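You operate a simulated robot arm through the tools that you are given. There is no shell and no other tool. Be economical: measure what you need, move in short steps, check, and stop when the job is done.

You are at the controls of a simulated robot arm. One attempt, no reset.

JOB
Fetch the white-cap bobbin and set it in the pale tray. Take the small carton and leave it on the silver sheet. Put the yarn clip in the blue tray. Take the orange bundle and put it on the green table. Fetch the purple-band fleece and set it in the yellow tray. Press the row counter button three times. Take the iron weight on the small table and put it away on the pale table. Take the grey cone on the steel counter and put it away on the shelf under the black table. Put the tagged skein labelled "50" from the steel counter on the shelf under the steel counter and the tagged skein that says "60" on the shelf under the red-brown table. Open the left grey door, take the cream tuft from the left cupboard shelf and put it on the red-brown table and shut the door again. Pull the cabinet door open. The order is free. Set down upright: small carton, grey cone.

It is judged by the outcome, as a careful person would: the job done as asked, and still so three seconds after it is handed in. It fails if anything else is knocked over, pushed out of place, dropped, spilled or broken. Lids that push on must go on centred and level and be pressed home; caps that screw on are set level and turned clockwise until they are tight. Flat cloth is picked up by pressing the open fingertips on it (5 to 10 N) and closing them slowly along it; thin cloth reads only 2 to 8 mm in the jaws.

ROBOT AND FRAMES
A 7-joint arm with a two-finger parallel gripper on a trunk, on a base that drives. Base frame: it is fixed to the floor where the robot stands at the start and does not move with it; the origin is under the middle of the robot, x ahead of it, y to its left, z up. Lengths are in mm, angles in degrees, forces in N, time in s.
With the tool pointing down near the work surface it reaches from about 160 to 500 mm from the robot's upright axis, wherever it stands. Its first joint turns from -166.0 to 166.0 degrees. Places, roughly: blue tray (25x19x6 cm) [800, 400, 800]; cabinet door [900, -2900, 1300]; cream tuft (8x6x4 cm) [-4600, 3800, 300]; green table [800, -5400, 700]; grey cone (8x8x13 cm) [-3500, 4100, 900]; iron weight [-3250, 1250, 750]; left grey door [-4500, 3700, 400]; orange bundle (12x5x3 cm) [800, -2000, 800]; pale table [-10000, 1000, 800]; pale tray (29x21x9 cm) [500, 0, 700]; purple-band fleece (12x7x4 cm) [700, 1000, 800]; red-brown table [-6800, 4000, 800]; row counter button [400, 800, 800]; shelf under the black table [-2200, 1100, 200]; shelf under the red-brown table [-6800, 4000, 200]; shelf under the steel counter [-3100, 4000, 200]; silver sheet (13x12x1 cm) [900, -1600, 800]; small carton [750, -1000, 750]; tagged skein [-4250, 4250, 750]; white-cap bobbin (7x7x11 cm) [700, 0, 400]; yarn clip (3x3x6 cm) [400, -1800, 800]; yellow tray (25x19x6 cm) [800, 1300, 800]. Payload 3.43 kg.
The tool frame sits at the grasp point between the pads (the TCP): z along the fingers, y along the line on which they close. The tips reach 30 mm beyond it. The gripper opens to 94 mm. The fingers are 28 mm wide and 10 mm thick; the gripper's body (50 by 96 mm) begins 55 mm behind the TCP.
Orientation is told as [roll, pitch, yaw] about the base's x, y, z axes, in that order, counted from this pose: with the fingers straight down and closing along the base's y, the tool's x points along the base's -x, its y along +y and its z along -z.

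CONTROLS
- The arm moves only by the tool move_arm. Its argument "targets" is a list of rows, each a list of 3 entries, a list of its own where there are three numbers: the shift along the tool's x, y, z in cm, then the turn, a rotation vector about the tool's x, y, z in degrees, then the closure, from 0 (fully open) to 1 (shut). In form: [[[x, y, z], [rx, ry, rz], claw], ...]. A call has 1 to 12 rows; each row is the pose to reach, as a shift and turn from the pose commanded when the call began, along the tool's axes at that moment. Each row takes 0.2 s and may step no farther than 50 mm and 8.6 degrees from the row before; otherwise, or with a gripper value out of range, the whole call is refused. Where a pose cannot be reached the arm comes as near as it can. A force on the tool above 40 N (or 10 N above the force at the start of the call, whichever is more), or a blocked arm, ends the call early, and 0.2 s more pass. The fingers move at their own pace (about 45 mm/s each) and stop on an object; they squeeze with about 21 N. The grip force told is the motor's: it shows also when the fingers shut on nothing. Time passes only in rows, and 0.2 s behind the last, so rows that repeat a pose let the fingers close. The reply holds the time, the measured pose of the TCP, the force on the tool along the base axes, the opening and the grip force, in the units named above and with some noise, with the torque about the TCP (base axes, N m) and any sound that the robot's microphone picked up.
- Cameras (640 x 400 px; columns grow to the right, rows downward): "scene" is now at [465.4, 230.1, 1467.1]; the picture's right is [0.81, -0.59, 0.00], its down [-0.55, -0.75, -0.36] and it looks along [0.21, 0.29, -0.93] (base axes); focal length 214 px, centre (320, 200). "wrist" rides on the gripper at [76, 14, -102] in the tool frame; the picture's right is [-0.18, 0.98, 0.00], its down [-0.75, -0.14, -0.64] and it looks along [-0.63, -0.12, 0.77] (tool axes); focal length 243 px, centre (320, 200). There is no depth. A picture from a camera that has moved, and an enlarged one, comes with that camera's place and axes in the base frame and with its lens. The place of the scene camera against the robot may be out by one fixed shift of up to 25 mm in any direction.
- capture(camera): a new picture of that camera. It takes no simulated time.
- slide_trunk(by): slides the trunk up (or, below 0, down) by that many mm; the arm and the scene camera ride with it, the base frame stays. It gives what a move gives, with no picture.
- drive_base(legs): drives the robot by 1 to 6 legs, each [ahead, left, turn to the left] in mm, mm and degrees, along the robot's own axes; the way and the turn of a leg run together, so that a leg with both is an arc; at most 1500 mm and 180 degrees a leg. The arm and the cameras ride along, it lands a little off, and it stops where it bumps. It gives what a move gives.
- pan_tilt(pan, tilt): turns the head with the scene camera to pan (to the left, within 103 degrees either way) and tilt (down, from -29 to 69), counted from straight ahead of the robot. It gives what a move gives.
- enlarge(camera, box): a new picture of the part [left, top, right, bottom] of that camera's present view, enlarged. It takes no simulated time.
- finish_job(): hands the job in; it is judged then, once.

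Work in short steps. Places have to be worked out from the pictures, the camera data and where the tool is seen: move nearer, look again, correct. Check each grasp and each placing, and mend what went wrong. You have 567 turns and 360 pictures in all, those below and enlarged ones among them. Open the gripper and draw the arm clear of the work before you hand the job in, unless the task says otherwise; then end with one line.

The tools are called after "Call:" as a command line: name --argument value ..., lists and objects as JSON in quotes. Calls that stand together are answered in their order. move_arm: Moves the arm, as the interface text tells. Its arguments: {"type":"object","properties":{"targets":{"type":"array","items":{"type":"array"}}},"required":["targets"]} The other tools are called the same way: slide_trunk (by) slides the trunk up or down; drive_base (legs) drives the base; pan_tilt (pan, tilt) turns the head that bears the scene camera; capture (camera) takes a picture; enlarge (camera, box) takes an enlarged picture of a part of a camera's view; finish_job () hands the job in.

At the start:

```text
t: 0.0
ee_pos: [292.0, 371.6, 1174.6]
tcp_rot: [0.0, -0.1, 0.0]
wrist_force: [1.1, 0.4, -0.4]
torque: [0.0, -0.01, -0.01]
finger_gap: 94.0
finger_force: 0.1
trunk travel left (down, up): [-575.0, 35.0]
robot x, y, heading: [-1.3, -3.0, 0.1]
head pan, tilt: [54.1, 68.8]
```

scene: 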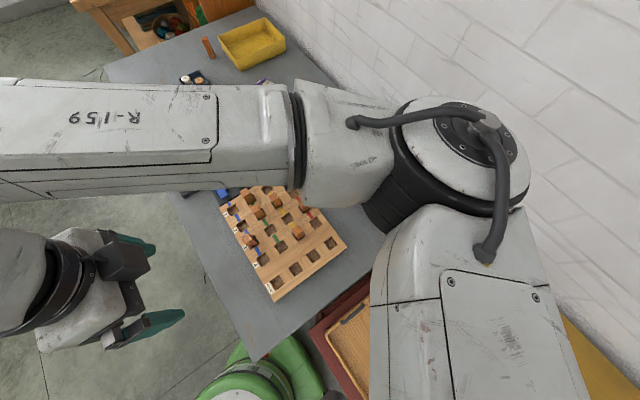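
wrist: 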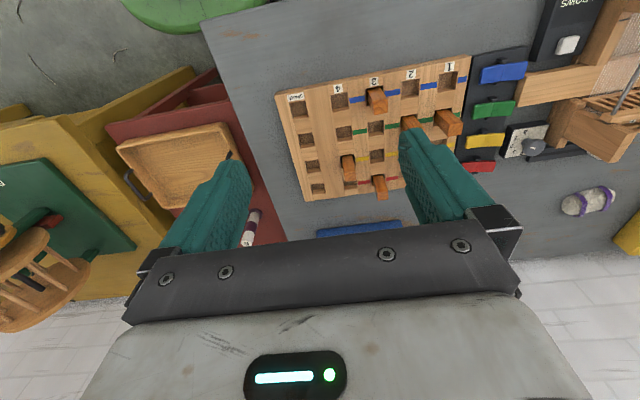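

I'll look around first: tilt the head to see the nearby area ahead.

Call:
pan_tilt --pan 0 --tilt 40

Call:
capture --camera "scene"

Call:
pan_tilt --pan 60 --tilt 40

Call:
capture --camera "scene"

Call:
pan_tilt --pan -70 --tilt 35

Call:
capture --camera "scene"

```text
t: 1.2
ee_pos: [293.2, 371.3, 1174.3]
tcp_rot: [0.0, 0.1, 0.0]
wrist_force: [0.1, -0.3, -0.3]
torque: [0.01, 0.04, 0.02]
finger_gap: 94.0
finger_force: 0.0
trunk travel left (down, up): [-575.0, 35.0]
robot x, y, heading: [1.7, -2.4, 0.0]
head pan, tilt: [0.0, 40.0]
```

```text
357 pictures are left
camera scene: at [517.6, 184.9, 1503.1], right [0.0, -1.0, 0.0], down [-0.64, 0.0, -0.77], along [0.77, 0.0, -0.64], focal length 214 px, centre (320, 200)
```

scene: 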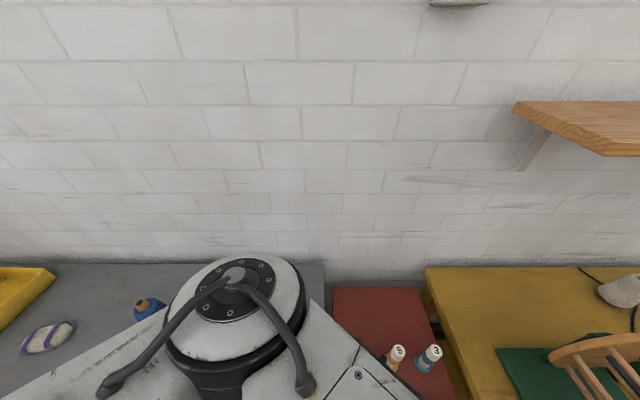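

```text
t: 2.5
ee_pos: [292.5, 371.8, 1173.9]
tcp_rot: [0.0, 0.0, 0.0]
wrist_force: [-0.3, -0.7, -0.4]
torque: [0.01, -0.01, 0.01]
finger_gap: 94.0
finger_force: 0.0
trunk travel left (down, up): [-575.0, 35.0]
robot x, y, heading: [0.1, -2.0, 0.1]
head pan, tilt: [60.0, 40.0]
```

```text
356 pictures are left
camera scene: at [475.2, 258.4, 1503.2], right [0.87, -0.5, 0.0], down [-0.32, -0.56, -0.77], along [0.38, 0.66, -0.64], focal length 214 px, centre (320, 200)
```

scene: 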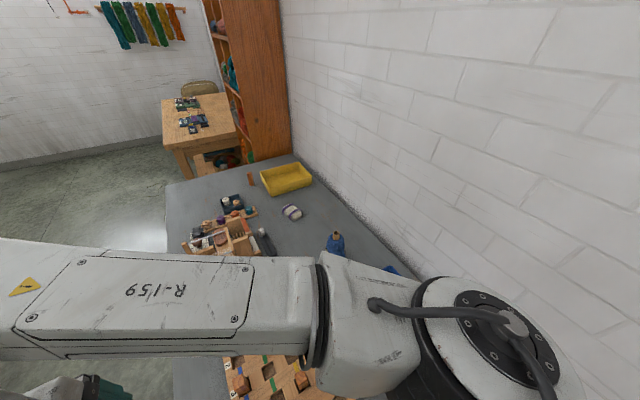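

```text
t: 4.6
ee_pos: [292.4, 371.1, 1174.9]
tcp_rot: [0.0, 0.0, 0.0]
wrist_force: [0.0, 0.2, -0.5]
torque: [0.02, 0.0, -0.01]
finger_gap: 94.0
finger_force: 0.0
trunk travel left (down, up): [-575.0, 35.0]
robot x, y, heading: [-0.3, 0.9, -0.1]
head pan, tilt: [-70.0, 35.0]
```

```text
355 pictures are left
camera scene: at [462.8, 102.1, 1510.8], right [-0.94, -0.34, 0.0], down [-0.2, 0.54, -0.82], along [0.28, -0.77, -0.57], focal length 214 px, centre (320, 200)
```

scene: 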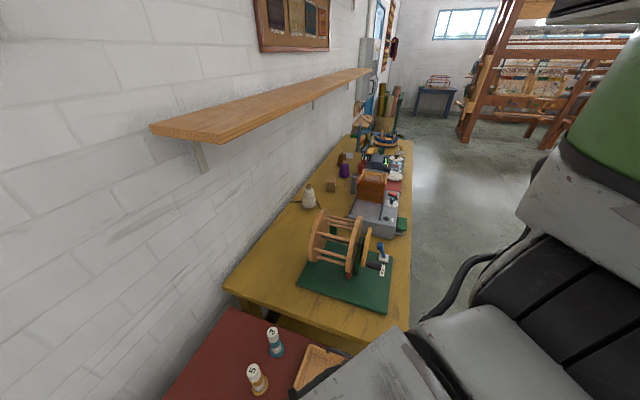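

I'll look down close in front and to the right to see the low table, the tray and the robot's base.

Call:
pan_tilt --pan 0 --tilt 69

Call:
capture --camera "scene"

Call:
pan_tilt --pan -60 --tilt 65

Call:
capture --camera "scene"

Call:
pan_tilt --pan 100 --tilt 60

Call:
capture --camera "scene"

Call:
pan_tilt --pan 103 --tilt 20

Call:
capture --camera "scene"

```text
t: 6.0
ee_pos: [292.2, 371.1, 1175.5]
tcp_rot: [0.0, 0.1, 0.0]
wrist_force: [-0.8, -0.9, -0.4]
torque: [-0.02, -0.02, 0.01]
finger_gap: 93.8
finger_force: 0.1
trunk travel left (down, up): [-575.0, 35.0]
robot x, y, heading: [-0.5, -0.9, -0.2]
head pan, tilt: [0.0, 68.8]
```

```text
354 pictures are left
camera scene: at [488.5, 184.8, 1467.1], right [0.0, -1.0, 0.0], down [-0.93, 0.0, -0.36], along [0.36, 0.0, -0.93], focal length 214 px, centre (320, 200)
```

scene: 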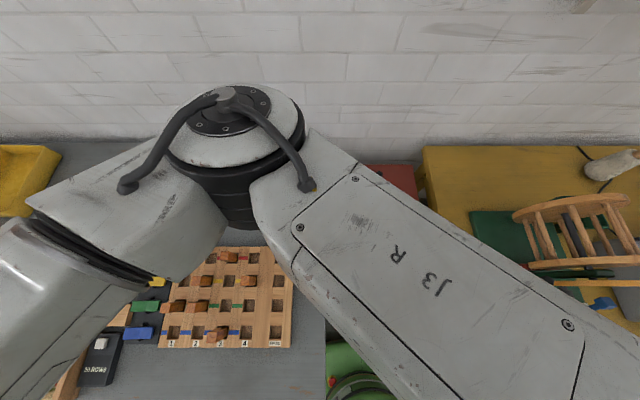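

```text
t: 7.3
ee_pos: [292.4, 371.5, 1174.1]
tcp_rot: [0.0, 0.0, 0.0]
wrist_force: [-0.2, 0.0, 0.2]
torque: [-0.01, -0.04, -0.01]
finger_gap: 94.2
finger_force: 0.1
trunk travel left (down, up): [-575.0, 35.0]
robot x, y, heading: [1.4, -0.9, -0.1]
head pan, tilt: [-60.0, 65.0]
```

```text
353 pictures are left
camera scene: at [463.0, 132.3, 1470.9], right [-0.87, -0.5, 0.0], down [-0.45, 0.78, -0.42], along [0.21, -0.37, -0.91], focal length 214 px, centre (320, 200)
```

scene: 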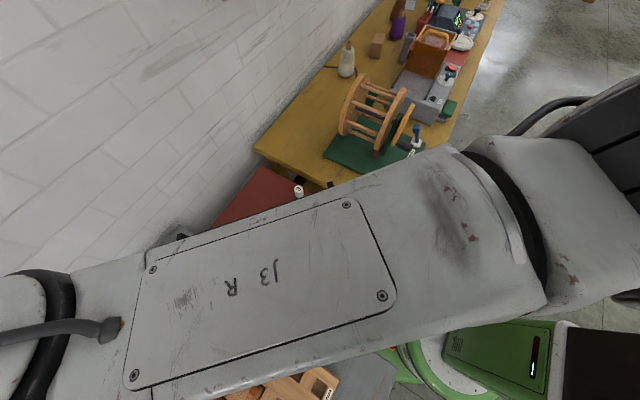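

```text
t: 9.8
ee_pos: [292.9, 371.6, 1175.0]
tcp_rot: [0.0, 0.1, 0.0]
wrist_force: [-0.6, -0.1, -0.3]
torque: [0.01, -0.03, 0.01]
finger_gap: 94.0
finger_force: 0.1
trunk travel left (down, up): [-575.0, 35.0]
robot x, y, heading: [6.2, 3.5, 0.2]
head pan, tilt: [100.0, 60.0]
```

```text
352 pictures are left
camera scene: at [421.1, 250.4, 1476.4], right [0.98, 0.17, 0.0], down [0.15, -0.85, -0.5], along [-0.09, 0.49, -0.87], focal length 214 px, centre (320, 200)
```

scene: 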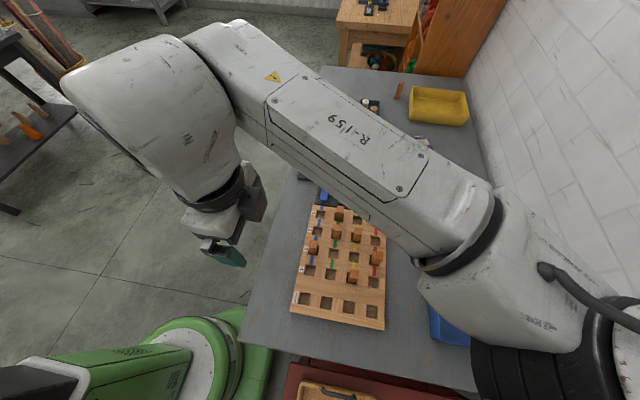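

```text
t: 10.9
ee_pos: [292.0, 372.0, 1174.6]
tcp_rot: [0.0, 0.0, 0.0]
wrist_force: [1.1, 0.1, -0.1]
torque: [-0.05, -0.03, -0.03]
finger_gap: 93.9
finger_force: 0.0
trunk travel left (down, up): [-575.0, 35.0]
robot x, y, heading: [-0.8, -0.7, -0.1]
head pan, tilt: [103.0, 20.0]
```

```text
351 pictures are left
camera scene: at [411.7, 275.5, 1534.5], right [0.97, 0.22, 0.0], down [0.08, -0.33, -0.94], along [-0.21, 0.92, -0.34], focal length 214 px, centre (320, 200)
```

scene: 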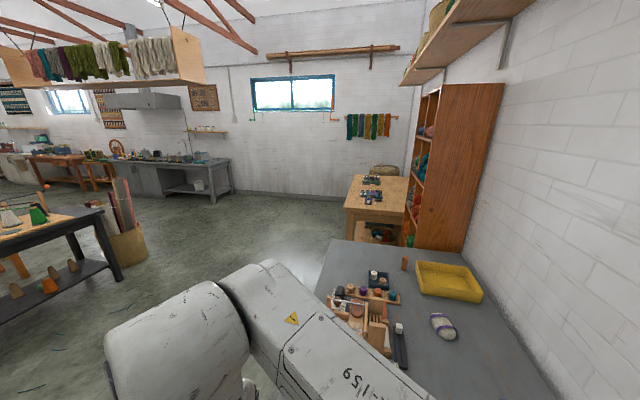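

The counters' front edge is around x≈210 and the base fits partly below. I'll test how far forward the arm can reach with the tool down, in the free air above the counter.

Call:
move_arm --targets '[[[-5, 0, 0], [0, 0, 0], 0], [[-10, 0, 0], [0, 0, 0], 0], [[-15, 0, 0], [0, 0, 0], 0], [[-20, 0, 0], [0, 0, 0], 0], [[-25, 0, 0], [0, 0, 0], 0], [[-30, 0, 0], [0, 0, 0], 0]]'

Call:
pan_tilt --pan 90 --tilt 50

Call:
capture --camera "scene"

Call:
capture --camera "wrist"

```text
t: 12.3
ee_pos: [593.9, 371.0, 1175.7]
tcp_rot: [0.0, 0.0, 0.1]
wrist_force: [-0.8, 0.1, -0.3]
torque: [-0.01, 0.01, 0.01]
finger_gap: 94.1
finger_force: 0.1
trunk travel left (down, up): [-575.0, 35.0]
robot x, y, heading: [1.6, -0.1, 0.1]
head pan, tilt: [103.0, 20.0]
```

```text
t: 13.2
ee_pos: [592.8, 372.0, 1175.9]
tcp_rot: [-0.1, 0.0, 0.0]
wrist_force: [0.2, 0.1, -0.5]
torque: [-0.01, 0.02, 0.02]
finger_gap: 94.0
finger_force: 0.1
trunk travel left (down, up): [-575.0, 35.0]
robot x, y, heading: [-4.2, -0.6, -0.3]
head pan, tilt: [90.0, 50.0]
```

```text
350 pictures are left
camera scene: at [432.7, 261.8, 1489.1], right [1.0, 0.0, 0.0], down [0.0, -0.77, -0.64], along [0.0, 0.64, -0.77], focal length 214 px, centre (320, 200)
```

scene: 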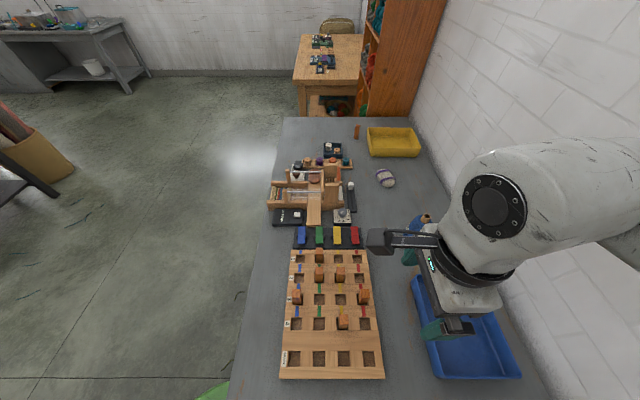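

```text
349 pictures are left
camera wrist: at [516.5, 386.4, 1278.1], right [0.18, 0.98, 0.0], down [0.75, -0.14, 0.64], along [0.63, -0.12, -0.77], focal length 243 px, centre (320, 200)
```

wrist: 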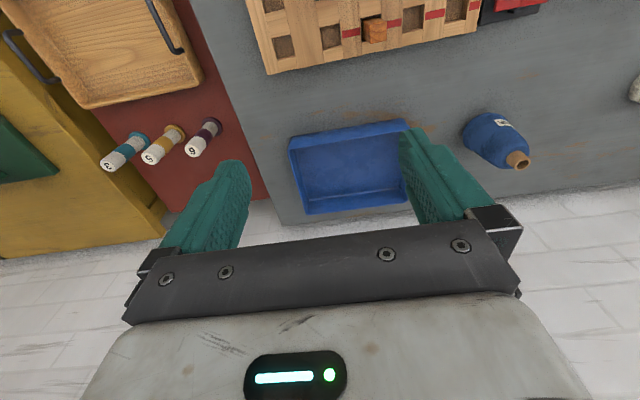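

Reach to 700 mm radius works here. Let me look at the bobbins on the red table more closely.

Call:
enlarge --camera "wrist" --box '[60, 80, 260, 205]'

Call:
enlarge --camera "scene" --box '[250, 120, 450, 245]'

Call:
pan_tilt --pan -40 --tilt 50

Call:
capture --camera "scene"

```text
3.20 times, centred on (160, 142) of wrist
camera zoom: at [516.5, 386.4, 1278.1], right [0.18, 0.98, 0.0], down [0.75, -0.14, 0.64], along [0.63, -0.12, -0.77], focal length 776 px, centre (832, 384)
```

zoom: 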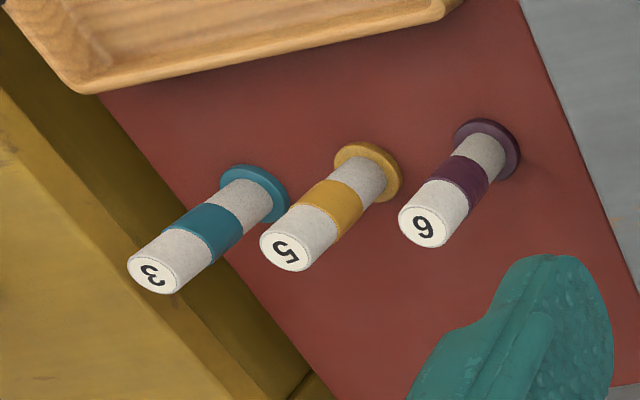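

```text
3.20 times, centred on (350, 182) of scene
camera zoom: at [432.7, 261.8, 1489.1], right [1.0, 0.0, 0.0], down [0.0, -0.77, -0.64], along [0.0, 0.64, -0.77], focal length 686 px, centre (224, 256)
```

zoom: 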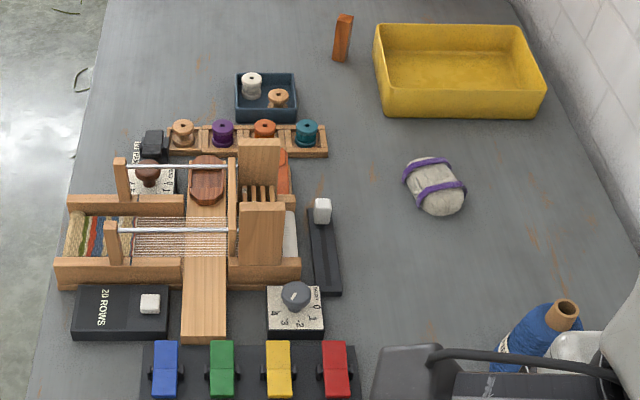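

```text
t: 15.3
ee_pos: [594.3, 372.6, 1175.8]
tcp_rot: [0.0, 0.1, 0.0]
wrist_force: [-0.2, 0.4, -0.6]
torque: [-0.03, 0.01, -0.02]
finger_gap: 94.0
finger_force: 0.1
trunk travel left (down, up): [-575.0, 35.0]
robot x, y, heading: [2.7, 2.5, 0.0]
head pan, tilt: [-40.0, 50.0]
```

```text
346 pictures are left
camera scene: at [491.7, 135.3, 1489.0], right [-0.64, -0.77, 0.0], down [-0.59, 0.49, -0.64], along [0.49, -0.41, -0.77], focal length 214 px, centre (320, 200)
```

scene: 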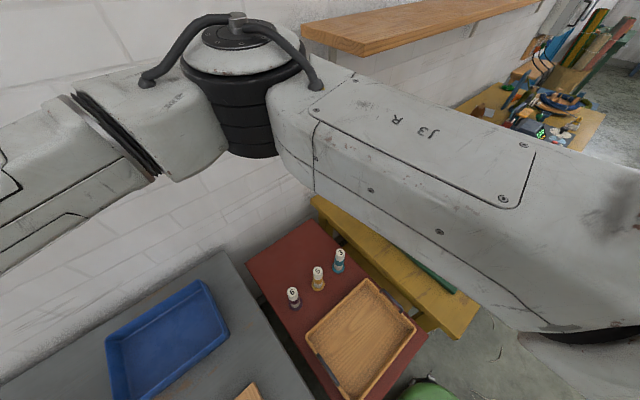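

The red table is at z≈700 and its numbered bobbins aren't at z 400, so the white-cap bobbin must be on something lower. I'll back off and look from a distance.

Call:
drive_base --legs '[[-800, 0, 0]]'

Call:
pan_tilt --pan 0 --tilt 40

Call:
capture --camera "scene"

Call:
capture --camera "wrist"

```text
t: 19.6
ee_pos: [-206.8, 370.1, 1175.7]
tcp_rot: [0.0, 0.0, -0.5]
wrist_force: [-0.9, 0.0, 1.6]
torque: [-0.01, 0.02, 0.0]
finger_gap: 93.8
finger_force: 0.0
trunk travel left (down, up): [-575.0, 35.0]
robot x, y, heading: [-803.9, -0.4, -0.4]
head pan, tilt: [-40.0, 50.0]
```

```text
t: 20.7
ee_pos: [-206.8, 370.1, 1176.0]
tcp_rot: [0.0, -0.1, -0.4]
wrist_force: [0.0, 0.7, 0.6]
torque: [-0.02, -0.02, -0.01]
finger_gap: 94.1
finger_force: 0.1
trunk travel left (down, up): [-575.0, 35.0]
robot x, y, heading: [-802.3, 3.6, -0.6]
head pan, tilt: [0.0, 40.0]
```

```text
345 pictures are left
camera scene: at [-283.5, 183.8, 1503.1], right [-0.01, -1.0, 0.0], down [-0.64, 0.0, -0.77], along [0.77, -0.01, -0.64], focal length 214 px, centre (320, 200)
```

scene: 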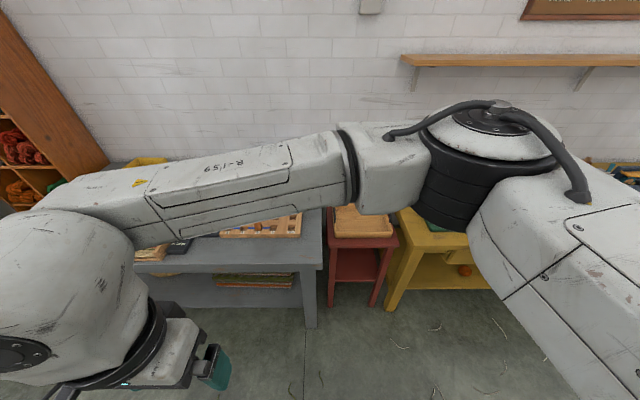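

```text
344 pictures are left
camera wrist: at [-283.1, 385.6, 1278.1], right [0.19, 0.98, 0.0], down [0.75, -0.15, 0.64], along [0.63, -0.12, -0.77], focal length 243 px, centre (320, 200)
```

wrist: 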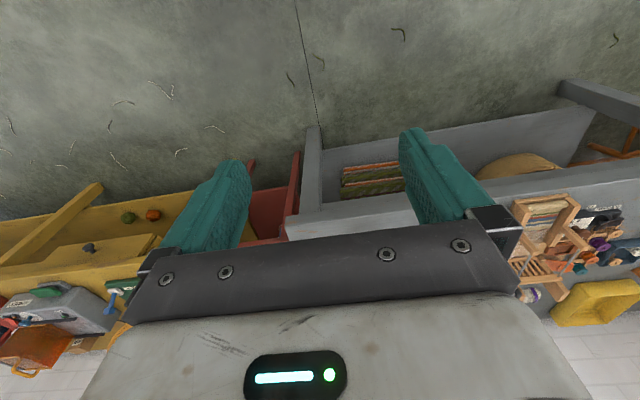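

There's a shelf under the red table. I'll lower the trunk to look under it.

Call:
slide_trunk --by -500

Call:
pan_tilt --pan -15 --tilt 25

Call:
capture --camera "scene"

```text
refused: -500 is not a number from -400 to 400
```

```text
t: 21.5
ee_pos: [-206.6, 370.6, 1174.9]
tcp_rot: [0.0, -0.1, -0.3]
wrist_force: [-0.6, -0.4, 0.8]
torque: [0.0, -0.02, -0.04]
finger_gap: 93.8
finger_force: 0.0
trunk travel left (down, up): [-575.0, 35.0]
robot x, y, heading: [-802.9, -1.3, -0.5]
head pan, tilt: [-15.0, 25.0]
```

```text
343 pictures are left
camera scene: at [-279.6, 160.1, 1526.4], right [-0.26, -0.96, 0.0], down [-0.41, 0.11, -0.91], along [0.87, -0.24, -0.42], focal length 214 px, centre (320, 200)
```

scene: 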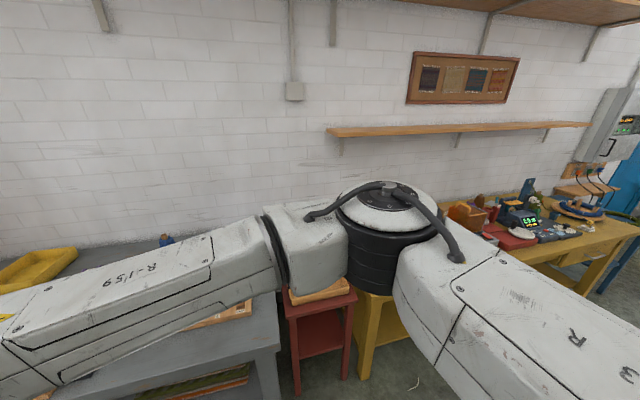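

Call:
slide_trunk --by -400

Call:
capture --camera "scene"

Call:
capture --camera "wrist"

```text
t: 25.3
ee_pos: [-206.4, 370.4, 775.7]
tcp_rot: [0.1, 0.0, -0.4]
wrist_force: [-0.9, 0.7, -0.6]
torque: [0.01, -0.02, 0.0]
finger_gap: 93.9
finger_force: 0.1
trunk travel left (down, up): [-175.0, 435.0]
robot x, y, heading: [-804.1, 3.1, -0.4]
head pan, tilt: [-15.0, 25.0]
```

```text
342 pictures are left
camera scene: at [-279.7, 160.0, 1126.5], right [-0.27, -0.96, 0.0], down [-0.41, 0.11, -0.91], along [0.87, -0.24, -0.42], focal length 214 px, centre (320, 200)
```

scene: 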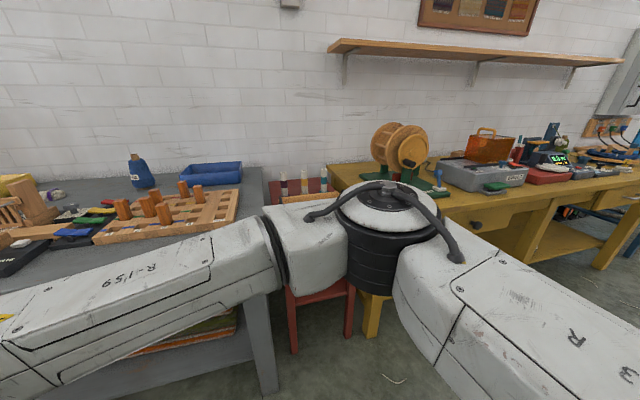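

```text
341 pictures are left
camera wrist: at [-283.1, 385.6, 878.2], right [0.19, 0.98, 0.0], down [0.75, -0.15, 0.64], along [0.63, -0.12, -0.77], focal length 243 px, centre (320, 200)
```

wrist: 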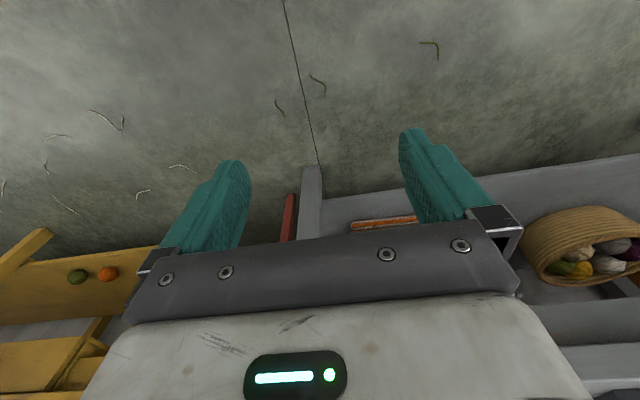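

The arm hides it, so I'll use the wrist camera: move toward y≈70 and pitch the tool forward ~48°.

Call:
move_arm --targets '[[[0, -4.5, 0], [0, -8, 0], 0], [[0, -9, 0], [0, -16, 0], 0], [[0, -13.5, 0], [0, -24, 0], 0], [[0, -18, 0], [0, -32, 0], 0], [[0, -22.5, 0], [0, -40, 0], 0], [[0, -27, 0], [0, -48, 0], 0]]'

Call:
capture --camera "wrist"

Call:
capture --camera "scene"

```text
t: 26.7
ee_pos: [-210.4, 157.5, 729.2]
tcp_rot: [-1.6, -41.9, 0.4]
wrist_force: [-0.1, -2.7, -2.5]
torque: [0.15, -0.2, 0.15]
finger_gap: 94.1
finger_force: 0.0
out of reach, approached as far as the arm can: row 5, 6
trunk travel left (down, up): [-175.0, 435.0]
robot x, y, heading: [-799.6, 2.9, -0.4]
head pan, tilt: [-15.0, 25.0]
```

```text
340 pictures are left
camera wrist: at [-336.1, 173.7, 754.4], right [0.15, 0.98, 0.1], down [0.13, -0.12, 0.98], along [0.98, -0.13, -0.15], focal length 243 px, centre (320, 200)
```

wrist: 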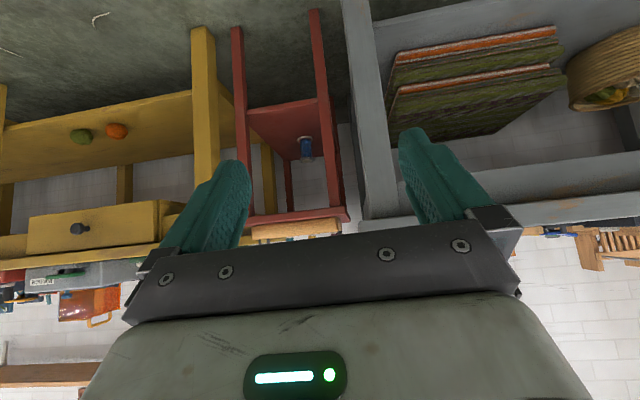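

```text
339 pictures are left
camera scene: at [-279.6, 160.5, 1126.1], right [-0.27, -0.96, 0.0], down [-0.41, 0.11, -0.91], along [0.87, -0.24, -0.42], focal length 214 px, centre (320, 200)
```

scene: 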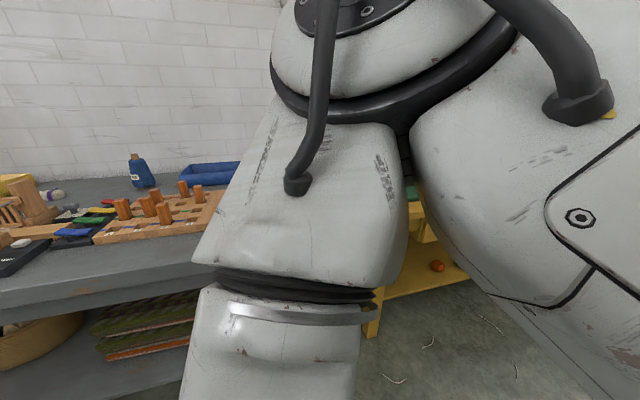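

Call:
enlarge --camera "wrist" --box '[220, 60, 380, 220]'

```text
2.50 times, centred on (300, 140) of wrist
camera zoom: at [-336.1, 173.7, 754.4], right [0.15, 0.98, 0.1], down [0.13, -0.12, 0.98], along [0.98, -0.13, -0.15], focal length 606 px, centre (370, 350)
```

zoom: 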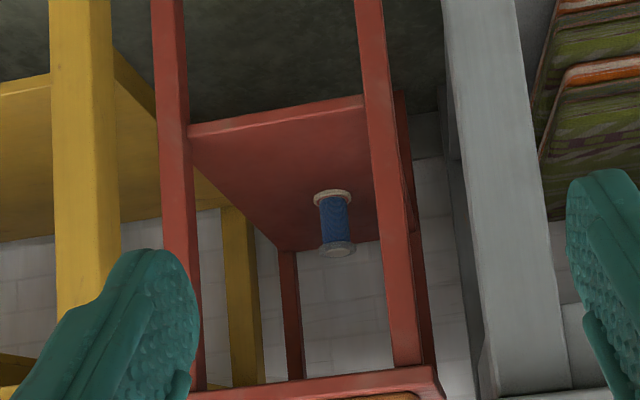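

The white-cap bobbin stands on the shelf under the red table (about [700, -10, 365]). I'll test in free air here whether a near-horizontal tool pose can reach it: lower the trunk fully and move the tool.

Call:
slide_trunk --by -175

Call:
move_arm --targets '[[[0, -3, 0], [0, -5, 0], 0], [[0, -6, 0], [0, -10, 0], 0], [[0, -9, 0], [0, -15, 0], 0], [[0, -12, 0], [0, -20, 0], 0], [[0, -15, 0], [0, -25, 0], 0]]'

Call:
pan_tilt --pan 0 --tilt 65

Call:
capture --camera "scene"

```text
t: 28.7
ee_pos: [-209.6, 154.9, 552.9]
tcp_rot: [-2.8, -42.2, 1.3]
wrist_force: [0.9, 0.2, -0.3]
torque: [-0.01, -0.01, 0.05]
finger_gap: 94.0
finger_force: 0.0
trunk travel left (down, up): [0.0, 610.0]
robot x, y, heading: [-803.1, 4.6, -0.3]
head pan, tilt: [-15.0, 25.0]
```

```text
t: 29.9
ee_pos: [-139.2, 82.9, 531.0]
tcp_rot: [-5.2, -66.9, 4.2]
wrist_force: [-0.2, -0.2, 1.1]
torque: [0.03, 0.0, -0.04]
finger_gap: 94.0
finger_force: 0.0
out of reach, approached as far as the arm can: row 1, 2, 3, 4, 5
trunk travel left (down, up): [0.0, 610.0]
robot x, y, heading: [-803.2, 2.3, -0.3]
head pan, tilt: [-15.0, 25.0]
```

```text
t: 30.9
ee_pos: [-140.3, 81.1, 530.0]
tcp_rot: [-5.1, -66.7, 4.3]
wrist_force: [0.2, -0.4, -0.7]
torque: [-0.04, 0.02, -0.03]
finger_gap: 94.2
finger_force: 0.1
trunk travel left (down, up): [0.0, 610.0]
robot x, y, heading: [-801.3, 4.0, -0.4]
head pan, tilt: [0.0, 65.0]
```

```text
337 pictures are left
camera scene: at [-307.8, 183.9, 895.9], right [-0.01, -1.0, 0.0], down [-0.91, 0.01, -0.42], along [0.42, 0.0, -0.91], focal length 214 px, centre (320, 200)
```

scene: 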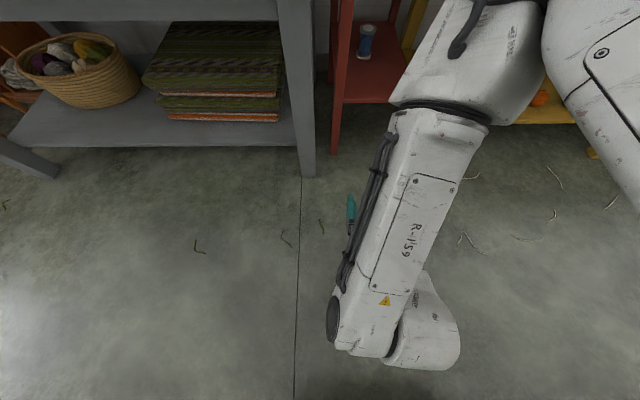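

I'll extend the arm forward in this free space (table front is far ahead) to see how the elbow behaves with a near-horizontal tool.

Call:
move_arm --targets '[[[-0.3, -1, 4.6], [0, -2, 0], 0], [[-0.6, -2, 9.2], [0, -4, 0], 0], [[-0.9, -3, 13.8], [0, -6, 0], 0], [[-1.3, -4, 18.4], [0, -8, 0], 0], [[-1.6, -5, 23], [0, -10, 0], 0], [[-2, -6, 27.6], [0, -12, 0], 0], [[-2.3, -7, 32.2], [0, -14, 0], 0], [[-2.6, -8, 36.9], [0, -16, 0], 0]]'

Call:
pan_tilt --pan 0 --tilt 40

Call:
capture --camera "scene"

```text
t: 32.7
ee_pos: [233.7, 99.0, 492.5]
tcp_rot: [-14.7, -77.6, 7.7]
wrist_force: [-0.3, 0.6, 0.6]
torque: [0.03, 0.01, -0.01]
finger_gap: 93.7
finger_force: 0.1
out of reach, approached as far as the arm can: row 2, 3, 4, 5, 6, 7, 8
trunk travel left (down, up): [0.0, 610.0]
robot x, y, heading: [-801.2, 3.8, -0.5]
head pan, tilt: [0.0, 65.0]
```

```text
t: 33.6
ee_pos: [233.3, 98.1, 493.2]
tcp_rot: [-14.6, -77.7, 7.7]
wrist_force: [0.2, 0.2, 0.7]
torque: [-0.04, -0.02, -0.01]
finger_gap: 94.2
finger_force: 0.1
trunk travel left (down, up): [0.0, 610.0]
robot x, y, heading: [-799.7, 3.4, -0.4]
head pan, tilt: [0.0, 40.0]
```

```text
336 pictures are left
camera scene: at [-283.6, 183.8, 928.1], right [-0.01, -1.0, 0.0], down [-0.64, 0.0, -0.77], along [0.77, -0.01, -0.64], focal length 214 px, centre (320, 200)
```

scene: 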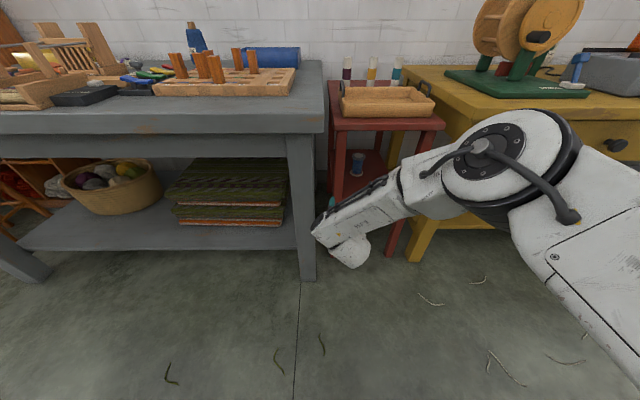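

The arm extends well with the elbow plane nearly horizontal. I'll test a pose with the tool turned left ~50° and nearer to the body (as if the robot stood angled), to keep the elbow outside of the table.

Call:
move_arm --targets '[[[0.5, 3.2, -3.2], [-5.6, -0.3, -1.2], 0], [[1, 6.3, -6.4], [-11.1, -0.6, -2.4], 0], [[1.5, 9.5, -9.6], [-16.7, -0.9, -3.6], 0], [[2, 12.6, -12.8], [-22.2, -1.2, -4.8], 0], [[2.5, 15.8, -16], [-27.8, -1.5, -6], 0], [[3, 19, -19.1], [-33.4, -1.9, -7.1], 0], [[3.5, 22.1, -22.3], [-38.9, -2.2, -8.3], 0], [[4, 25.3, -25.5], [-44.5, -2.5, -9.5], 0], [[4.5, 28.4, -28.7], [-50, -2.8, -10.7], 0], [[5, 31.6, -31.9], [-55.6, -3.1, -11.9], 0]]'

Call:
pan_tilt --pan 20 --tilt 55

Call:
capture --camera "scene"

```text
t: 36.0
ee_pos: [-38.5, 444.2, 537.7]
tcp_rot: [-14.0, -73.1, 49.8]
wrist_force: [0.3, -0.2, 0.5]
torque: [0.02, 0.05, 0.03]
finger_gap: 93.9
finger_force: 0.1
out of reach, approached as far as the arm can: row 1, 2, 3, 4, 5, 6, 7, 8, 9, 10
trunk travel left (down, up): [0.0, 610.0]
robot x, y, heading: [-803.5, 5.1, -0.4]
head pan, tilt: [0.0, 40.0]
stopped in row 10: the arm was blocked; the commanded pose is now the measured one
```

```text
t: 36.9
ee_pos: [-39.4, 448.2, 539.5]
tcp_rot: [-14.0, -73.2, 50.2]
wrist_force: [0.5, 0.5, 0.1]
torque: [0.01, 0.01, 0.03]
finger_gap: 93.9
finger_force: 0.1
trunk travel left (down, up): [0.0, 610.0]
robot x, y, heading: [-804.3, 1.7, -0.5]
head pan, tilt: [20.0, 55.0]
```

```text
335 pictures are left
camera scene: at [-300.4, 208.2, 907.5], right [0.33, -0.94, 0.0], down [-0.77, -0.27, -0.57], along [0.54, 0.19, -0.82], focal length 214 px, centre (320, 200)
```

scene: 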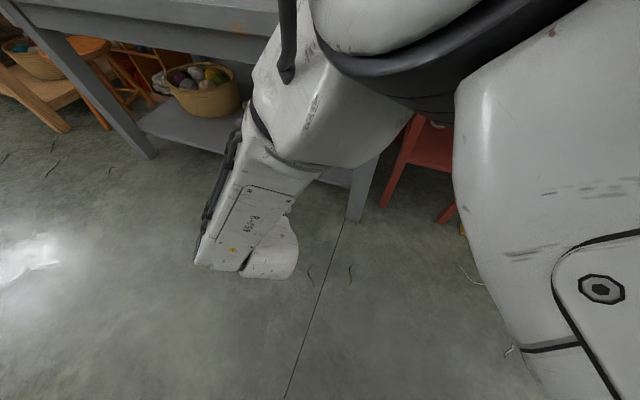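

Folded it hooks badly, while extended it works well. I'll back up 200 mm and test a straight-arm pose: TCP 1080 mm ahead at z≈370, tool sloping 25° down.

Call:
drive_base --legs '[[-200, 0, 0]]'

Call:
move_arm --targets '[[[1.7, -4.5, 0.4], [2.7, 0.8, 1.4], 0], [[3.4, -8.9, 0.8], [5.5, 1.6, 2.8], 0], [[5.1, -13.4, 1.2], [8.2, 2.4, 4.2], 0], [[6.7, -17.9, 1.6], [10.9, 3.2, 5.5], 0], [[8.4, -22.3, 2], [13.7, 4, 6.9], 0], [[10.1, -26.8, 2.5], [16.4, 4.8, 8.3], 0], [[11.8, -31.3, 2.9], [19.1, 5.5, 9.7], 0], [[13.5, -35.7, 3.3], [21.9, 6.3, 11.1], 0], [[15.2, -40.2, 3.7], [24.6, 7.1, 12.5], 0], [[16.8, -44.7, 4.1], [27.3, 7.9, 13.8], 0], [[18.5, -49.1, 4.5], [30.1, 8.7, 15.2], 0], [[20.2, -53.6, 4.9], [32.8, 9.5, 16.6], 0]]'

Call:
pan_tilt --pan 0 --tilt 40

Call:
capture --camera "scene"

```text
t: 38.5
ee_pos: [-241.8, 447.9, 537.3]
tcp_rot: [-14.1, -73.1, 50.0]
wrist_force: [1.2, 0.1, -0.4]
torque: [-0.02, 0.03, 0.02]
finger_gap: 93.7
finger_force: 0.1
trunk travel left (down, up): [0.0, 610.0]
robot x, y, heading: [-1006.1, 2.8, -0.2]
head pan, tilt: [20.0, 55.0]
```

```text
t: 41.1
ee_pos: [-15.4, 128.7, 438.5]
tcp_rot: [-3.1, -64.3, 5.8]
wrist_force: [-0.5, 0.0, 1.4]
torque: [0.01, 0.03, 0.01]
finger_gap: 94.0
finger_force: 0.1
out of reach, approached as far as the arm can: row 1, 2, 3, 4, 5, 6, 7, 8, 9, 10, 11, 12
trunk travel left (down, up): [0.0, 610.0]
robot x, y, heading: [-1004.6, 5.9, -0.6]
head pan, tilt: [20.0, 55.0]
```

```text
t: 41.9
ee_pos: [-16.6, 127.3, 438.7]
tcp_rot: [-3.2, -64.2, 5.9]
wrist_force: [-0.7, 0.2, 0.3]
torque: [0.01, 0.0, 0.02]
finger_gap: 94.0
finger_force: 0.1
trunk travel left (down, up): [0.0, 610.0]
robot x, y, heading: [-1005.2, 1.1, -0.3]
head pan, tilt: [0.0, 40.0]
```

```text
334 pictures are left
camera scene: at [-484.9, 184.9, 928.1], right [-0.01, -1.0, 0.0], down [-0.64, 0.0, -0.77], along [0.77, -0.01, -0.64], focal length 214 px, centre (320, 200)
```

scene: 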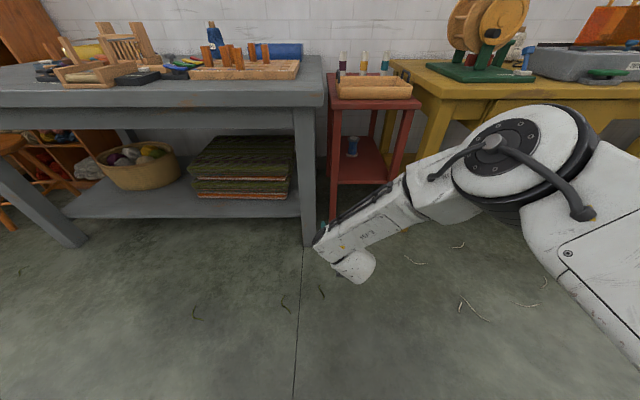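

Call:
move_arm --targets '[[[0.4, -2.6, 2.2], [0, 0, 0], 0], [[0.8, -5.2, 4.4], [0, 0, 0], 0], [[1.2, -7.8, 6.6], [0, 0, 0], 0], [[1.6, -10.4, 8.8], [0, 0, 0], 0], [[2, -13, 11], [0, 0, 0], 0]]'

Call:
capture --camera "scene"

```text
t: 43.1
ee_pos: [-10.4, 120.3, 435.6]
tcp_rot: [-3.5, -63.9, 5.8]
wrist_force: [-0.6, 0.2, 0.1]
torque: [0.02, 0.02, -0.01]
finger_gap: 93.9
finger_force: 0.0
out of reach, approached as far as the arm can: row 1, 2, 3, 4, 5
trunk travel left (down, up): [0.0, 610.0]
robot x, y, heading: [-1005.0, 5.8, -0.8]
head pan, tilt: [0.0, 40.0]
```

```text
333 pictures are left
camera scene: at [-484.9, 184.8, 928.1], right [-0.01, -1.0, 0.0], down [-0.64, 0.0, -0.77], along [0.77, -0.01, -0.64], focal length 214 px, centre (320, 200)
```

scene: 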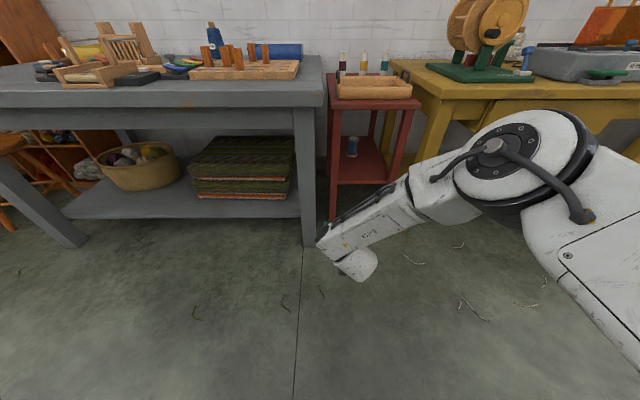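

The IK stalls with tool straight ahead since the forearm points to the left-front. I'll align the tool with the forearm by yawing 45° left in place.

Call:
move_arm --targets '[[[0, 0, 0], [-6.75, 0, -3.2], 0], [[0, 0, 0], [-13.5, 0, -6.4], 0], [[0, 0, 0], [-20.2, 0, -9.7], 0], [[0, 0, 0], [-27, 0, -12.9], 0], [[0, 0, 0], [-33.8, 0, -16.1], 0], [[0, 0, 0], [-40.5, 0, -19.4], 0]]'

Call:
capture --camera "scene"

```text
t: 44.5
ee_pos: [-9.7, 119.4, 436.0]
tcp_rot: [-3.4, -63.9, 5.8]
wrist_force: [0.7, 0.5, 0.2]
torque: [-0.01, -0.02, -0.02]
finger_gap: 93.8
finger_force: 0.1
out of reach, approached as far as the arm can: row 1, 2, 3, 4, 5, 6
trunk travel left (down, up): [0.0, 610.0]
robot x, y, heading: [-1002.1, 4.7, -0.4]
head pan, tilt: [0.0, 40.0]
```

```text
332 pictures are left
camera scene: at [-484.9, 184.8, 928.1], right [-0.01, -1.0, 0.0], down [-0.64, 0.0, -0.77], along [0.77, -0.01, -0.64], focal length 214 px, centre (320, 200)
```

scene: 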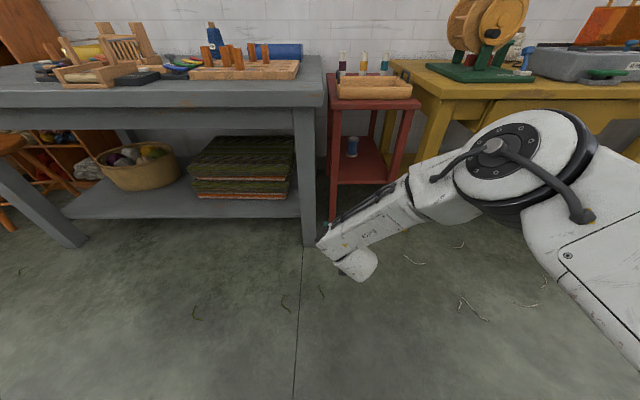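

The commanded pose had drifted beyond reach (about [171,-130,305]). I'll bring the command back to around [-30,120,440] with a 45° left yaw.

Call:
move_arm --targets '[[[-1.7, 4, -0.3], [0, 0, 0], 0], [[-3.4, 8, -0.7], [0, 0, 0], 0], [[-5.1, 12, -1], [0, 0, 0], 0], [[-6.9, 16, -1.3], [0, 0, 0], 0], [[-8.6, 20, -1.6], [0, 0, 0], 0], [[-10.3, 24, -2], [0, 0, 0], 0], [[-12, 28, -2.3], [0, 0, 0], 0], [[-13.7, 31.9, -2.6], [0, 0, 0], 0]]'

Call:
capture --camera "scene"

```text
t: 46.3
ee_pos: [12.8, 443.5, 560.7]
tcp_rot: [-3.6, -63.9, 5.8]
wrist_force: [1.3, -0.2, -1.3]
torque: [0.05, 0.09, 0.02]
finger_gap: 94.1
finger_force: 0.0
trunk travel left (down, up): [0.0, 610.0]
robot x, y, heading: [-1002.9, 2.4, -0.5]
head pan, tilt: [0.0, 40.0]
```

```text
331 pictures are left
camera scene: at [-484.7, 184.3, 928.1], right [-0.01, -1.0, 0.0], down [-0.64, 0.01, -0.77], along [0.77, -0.01, -0.64], focal length 214 px, centre (320, 200)
```

scene: 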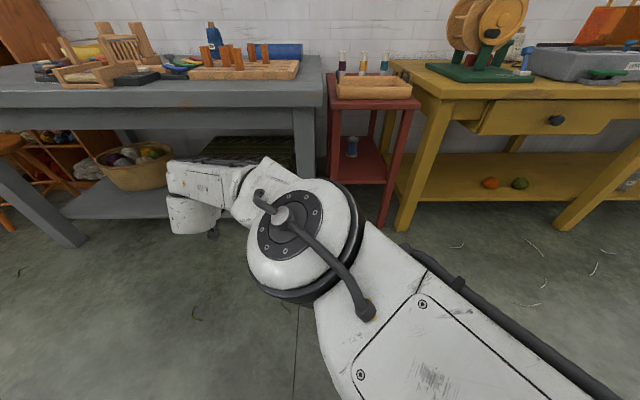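

The commanded pose does reset to the reached one; this move worked exactly. Now I'll try the 45° left yaw here.

Call:
move_arm --targets '[[[0, 0, 0], [-6.75, 0, -3.2], 0], [[0, 0, 0], [-13.5, 0, -6.4], 0], [[0, 0, 0], [-20.2, 0, -9.7], 0], [[0, 0, 0], [-27, 0, -12.9], 0], [[0, 0, 0], [-33.8, 0, -16.1], 0], [[0, 0, 0], [-40.5, 0, -19.4], 0]]'

Call:
capture --camera "scene"

```text
t: 47.7
ee_pos: [11.3, 444.0, 560.6]
tcp_rot: [-1.8, -63.0, 47.3]
wrist_force: [0.1, 0.0, 0.5]
torque: [-0.03, 0.01, -0.03]
finger_gap: 93.9
finger_force: 0.0
trunk travel left (down, up): [0.0, 610.0]
robot x, y, heading: [-1002.4, 1.4, -0.6]
head pan, tilt: [0.0, 40.0]
```

```text
330 pictures are left
camera scene: at [-484.8, 184.7, 928.1], right [-0.01, -1.0, 0.0], down [-0.64, 0.0, -0.77], along [0.77, -0.01, -0.64], focal length 214 px, centre (320, 200)
```

scene: 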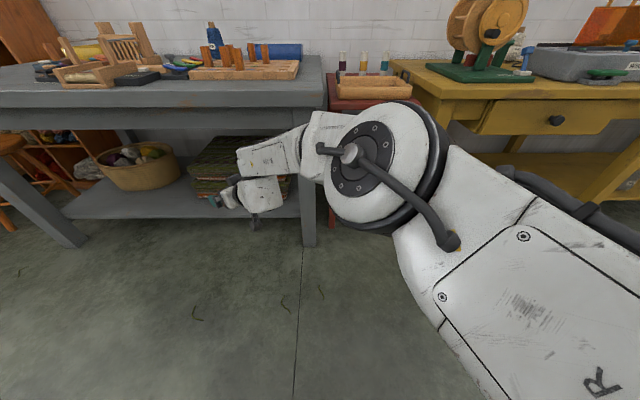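

Works. Now lower straight down to z≈370 in this pose.

Call:
move_arm --targets '[[[4.2, 0, 2.2], [0, 0, 0], 0], [[8.5, 0, 4.3], [0, 0, 0], 0], [[12.7, 0, 6.5], [0, 0, 0], 0], [[16.9, 0, 8.6], [0, 0, 0], 0]]'

Call:
capture --camera "scene"

Call:
capture --camera "wrist"

```text
t: 48.7
ee_pos: [1.4, 437.6, 399.9]
tcp_rot: [-1.7, -63.0, 49.2]
wrist_force: [-0.3, 1.5, 0.1]
torque: [0.0, -0.04, -0.05]
finger_gap: 93.7
finger_force: 0.1
out of reach, approached as far as the arm can: row 3, 4
trunk travel left (down, up): [0.0, 610.0]
robot x, y, heading: [-1007.8, 4.5, -0.4]
head pan, tilt: [0.0, 40.0]
```

```text
329 pictures are left
camera scene: at [-485.1, 185.2, 928.2], right [-0.01, -1.0, 0.0], down [-0.64, 0.0, -0.77], along [0.77, -0.01, -0.64], focal length 214 px, centre (320, 200)
```

scene: 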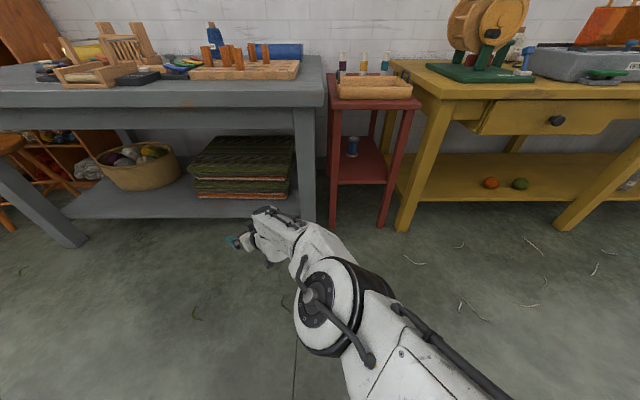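

```text
328 pictures are left
camera wrist: at [-94.4, 353.6, 379.4], right [-0.67, 0.72, 0.15], down [-0.06, -0.26, 0.96], along [0.74, 0.64, 0.22], focal length 243 px, centre (320, 200)
```

wrist: 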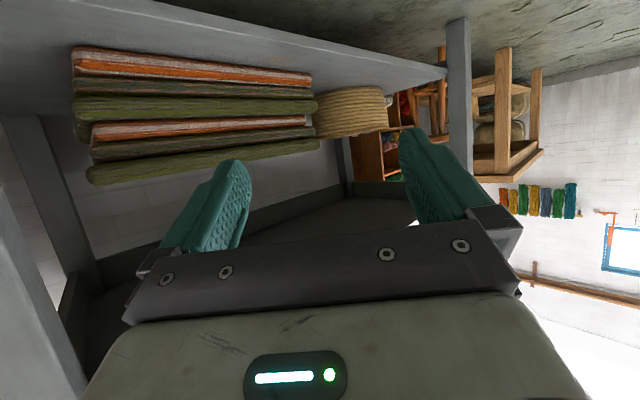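

That's a good pose: arm almost straight, tool 27° below horizontal. I'll now turn the base −45° so that this tool direction points along +x, then shift sideways to line up with the red table's shelf, staying clear.

Call:
drive_base --legs '[[0, 0, -45], [-132, 424, 0]]'

Call:
capture --camera "wrist"

Call:
pan_tilt --pan 10 --tilt 35

Call:
capture --camera "scene"

```text
t: 53.4
ee_pos: [219.0, -16.3, 401.5]
tcp_rot: [-1.8, -63.0, 3.8]
wrist_force: [0.8, 0.1, 0.8]
torque: [-0.02, 0.0, 0.05]
finger_gap: 94.1
finger_force: 0.2
trunk travel left (down, up): [0.0, 610.0]
robot x, y, heading: [-797.0, 395.7, -45.9]
head pan, tilt: [0.0, 40.0]
```

```text
327 pictures are left
camera wrist: at [92.5, -6.6, 379.7], right [0.04, 0.99, 0.15], down [-0.22, -0.14, 0.96], along [0.97, -0.08, 0.22], focal length 243 px, centre (320, 200)
```

wrist: 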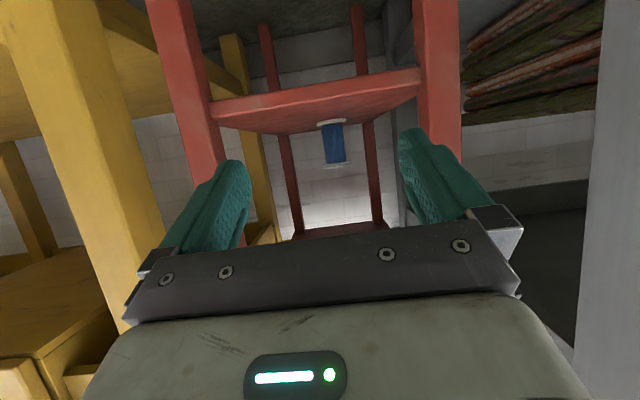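

```text
t: 54.2
ee_pos: [220.1, -15.2, 401.2]
tcp_rot: [-1.7, -63.0, 3.8]
wrist_force: [0.4, -0.9, 0.4]
torque: [-0.03, 0.0, -0.01]
finger_gap: 94.1
finger_force: 0.1
trunk travel left (down, up): [0.0, 610.0]
robot x, y, heading: [-795.4, 393.5, -45.6]
head pan, tilt: [10.0, 35.0]
```

```text
326 pictures are left
camera scene: at [-285.2, 153.4, 935.7], right [-0.58, -0.81, 0.0], down [-0.47, 0.34, -0.82], along [0.66, -0.48, -0.57], focal length 214 px, centre (320, 200)
```

scene: 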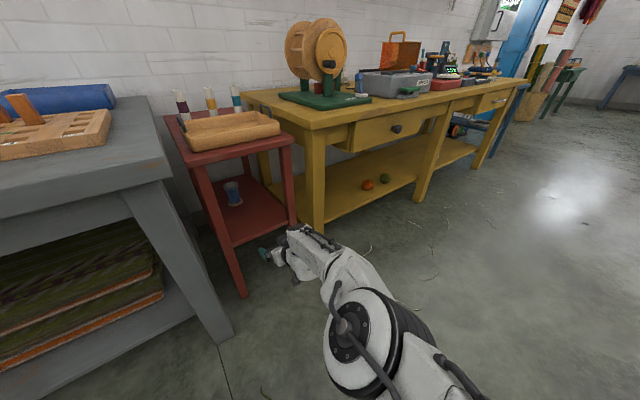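

Bobbin is at about x≈650, y≈0, base z≈336. I'll drive +x 300 mm (in robot axes) with +12 mm in y, then check.

Call:
drive_base --legs '[[200, 223, 0]]'

Call:
capture --camera "wrist"

Call:
capture --camera "scene"

```text
t: 56.2
ee_pos: [518.3, -7.9, 401.1]
tcp_rot: [-1.6, -63.0, 3.6]
wrist_force: [0.0, 0.3, -0.1]
torque: [-0.01, 0.0, 0.03]
finger_gap: 94.2
finger_force: 0.0
trunk travel left (down, up): [0.0, 610.0]
robot x, y, heading: [-498.0, 404.2, -45.6]
head pan, tilt: [10.0, 35.0]
```

```text
325 pictures are left
camera wrist: at [391.4, 1.4, 379.7], right [0.05, 0.99, 0.15], down [-0.22, -0.14, 0.96], along [0.97, -0.08, 0.22], focal length 243 px, centre (320, 200)
```

wrist: 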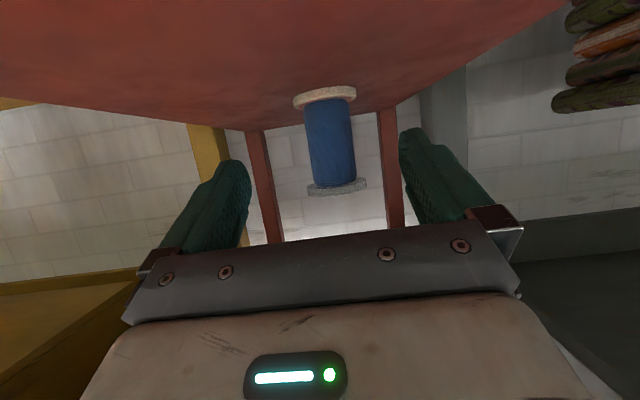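

```text
324 pictures are left
camera scene: at [14.5, 163.0, 935.7], right [-0.59, -0.81, 0.0], down [-0.46, 0.34, -0.82], along [0.66, -0.48, -0.57], focal length 214 px, centre (320, 200)
```

scene: 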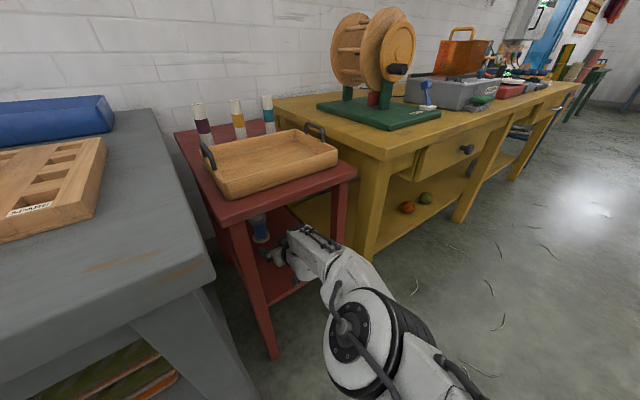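

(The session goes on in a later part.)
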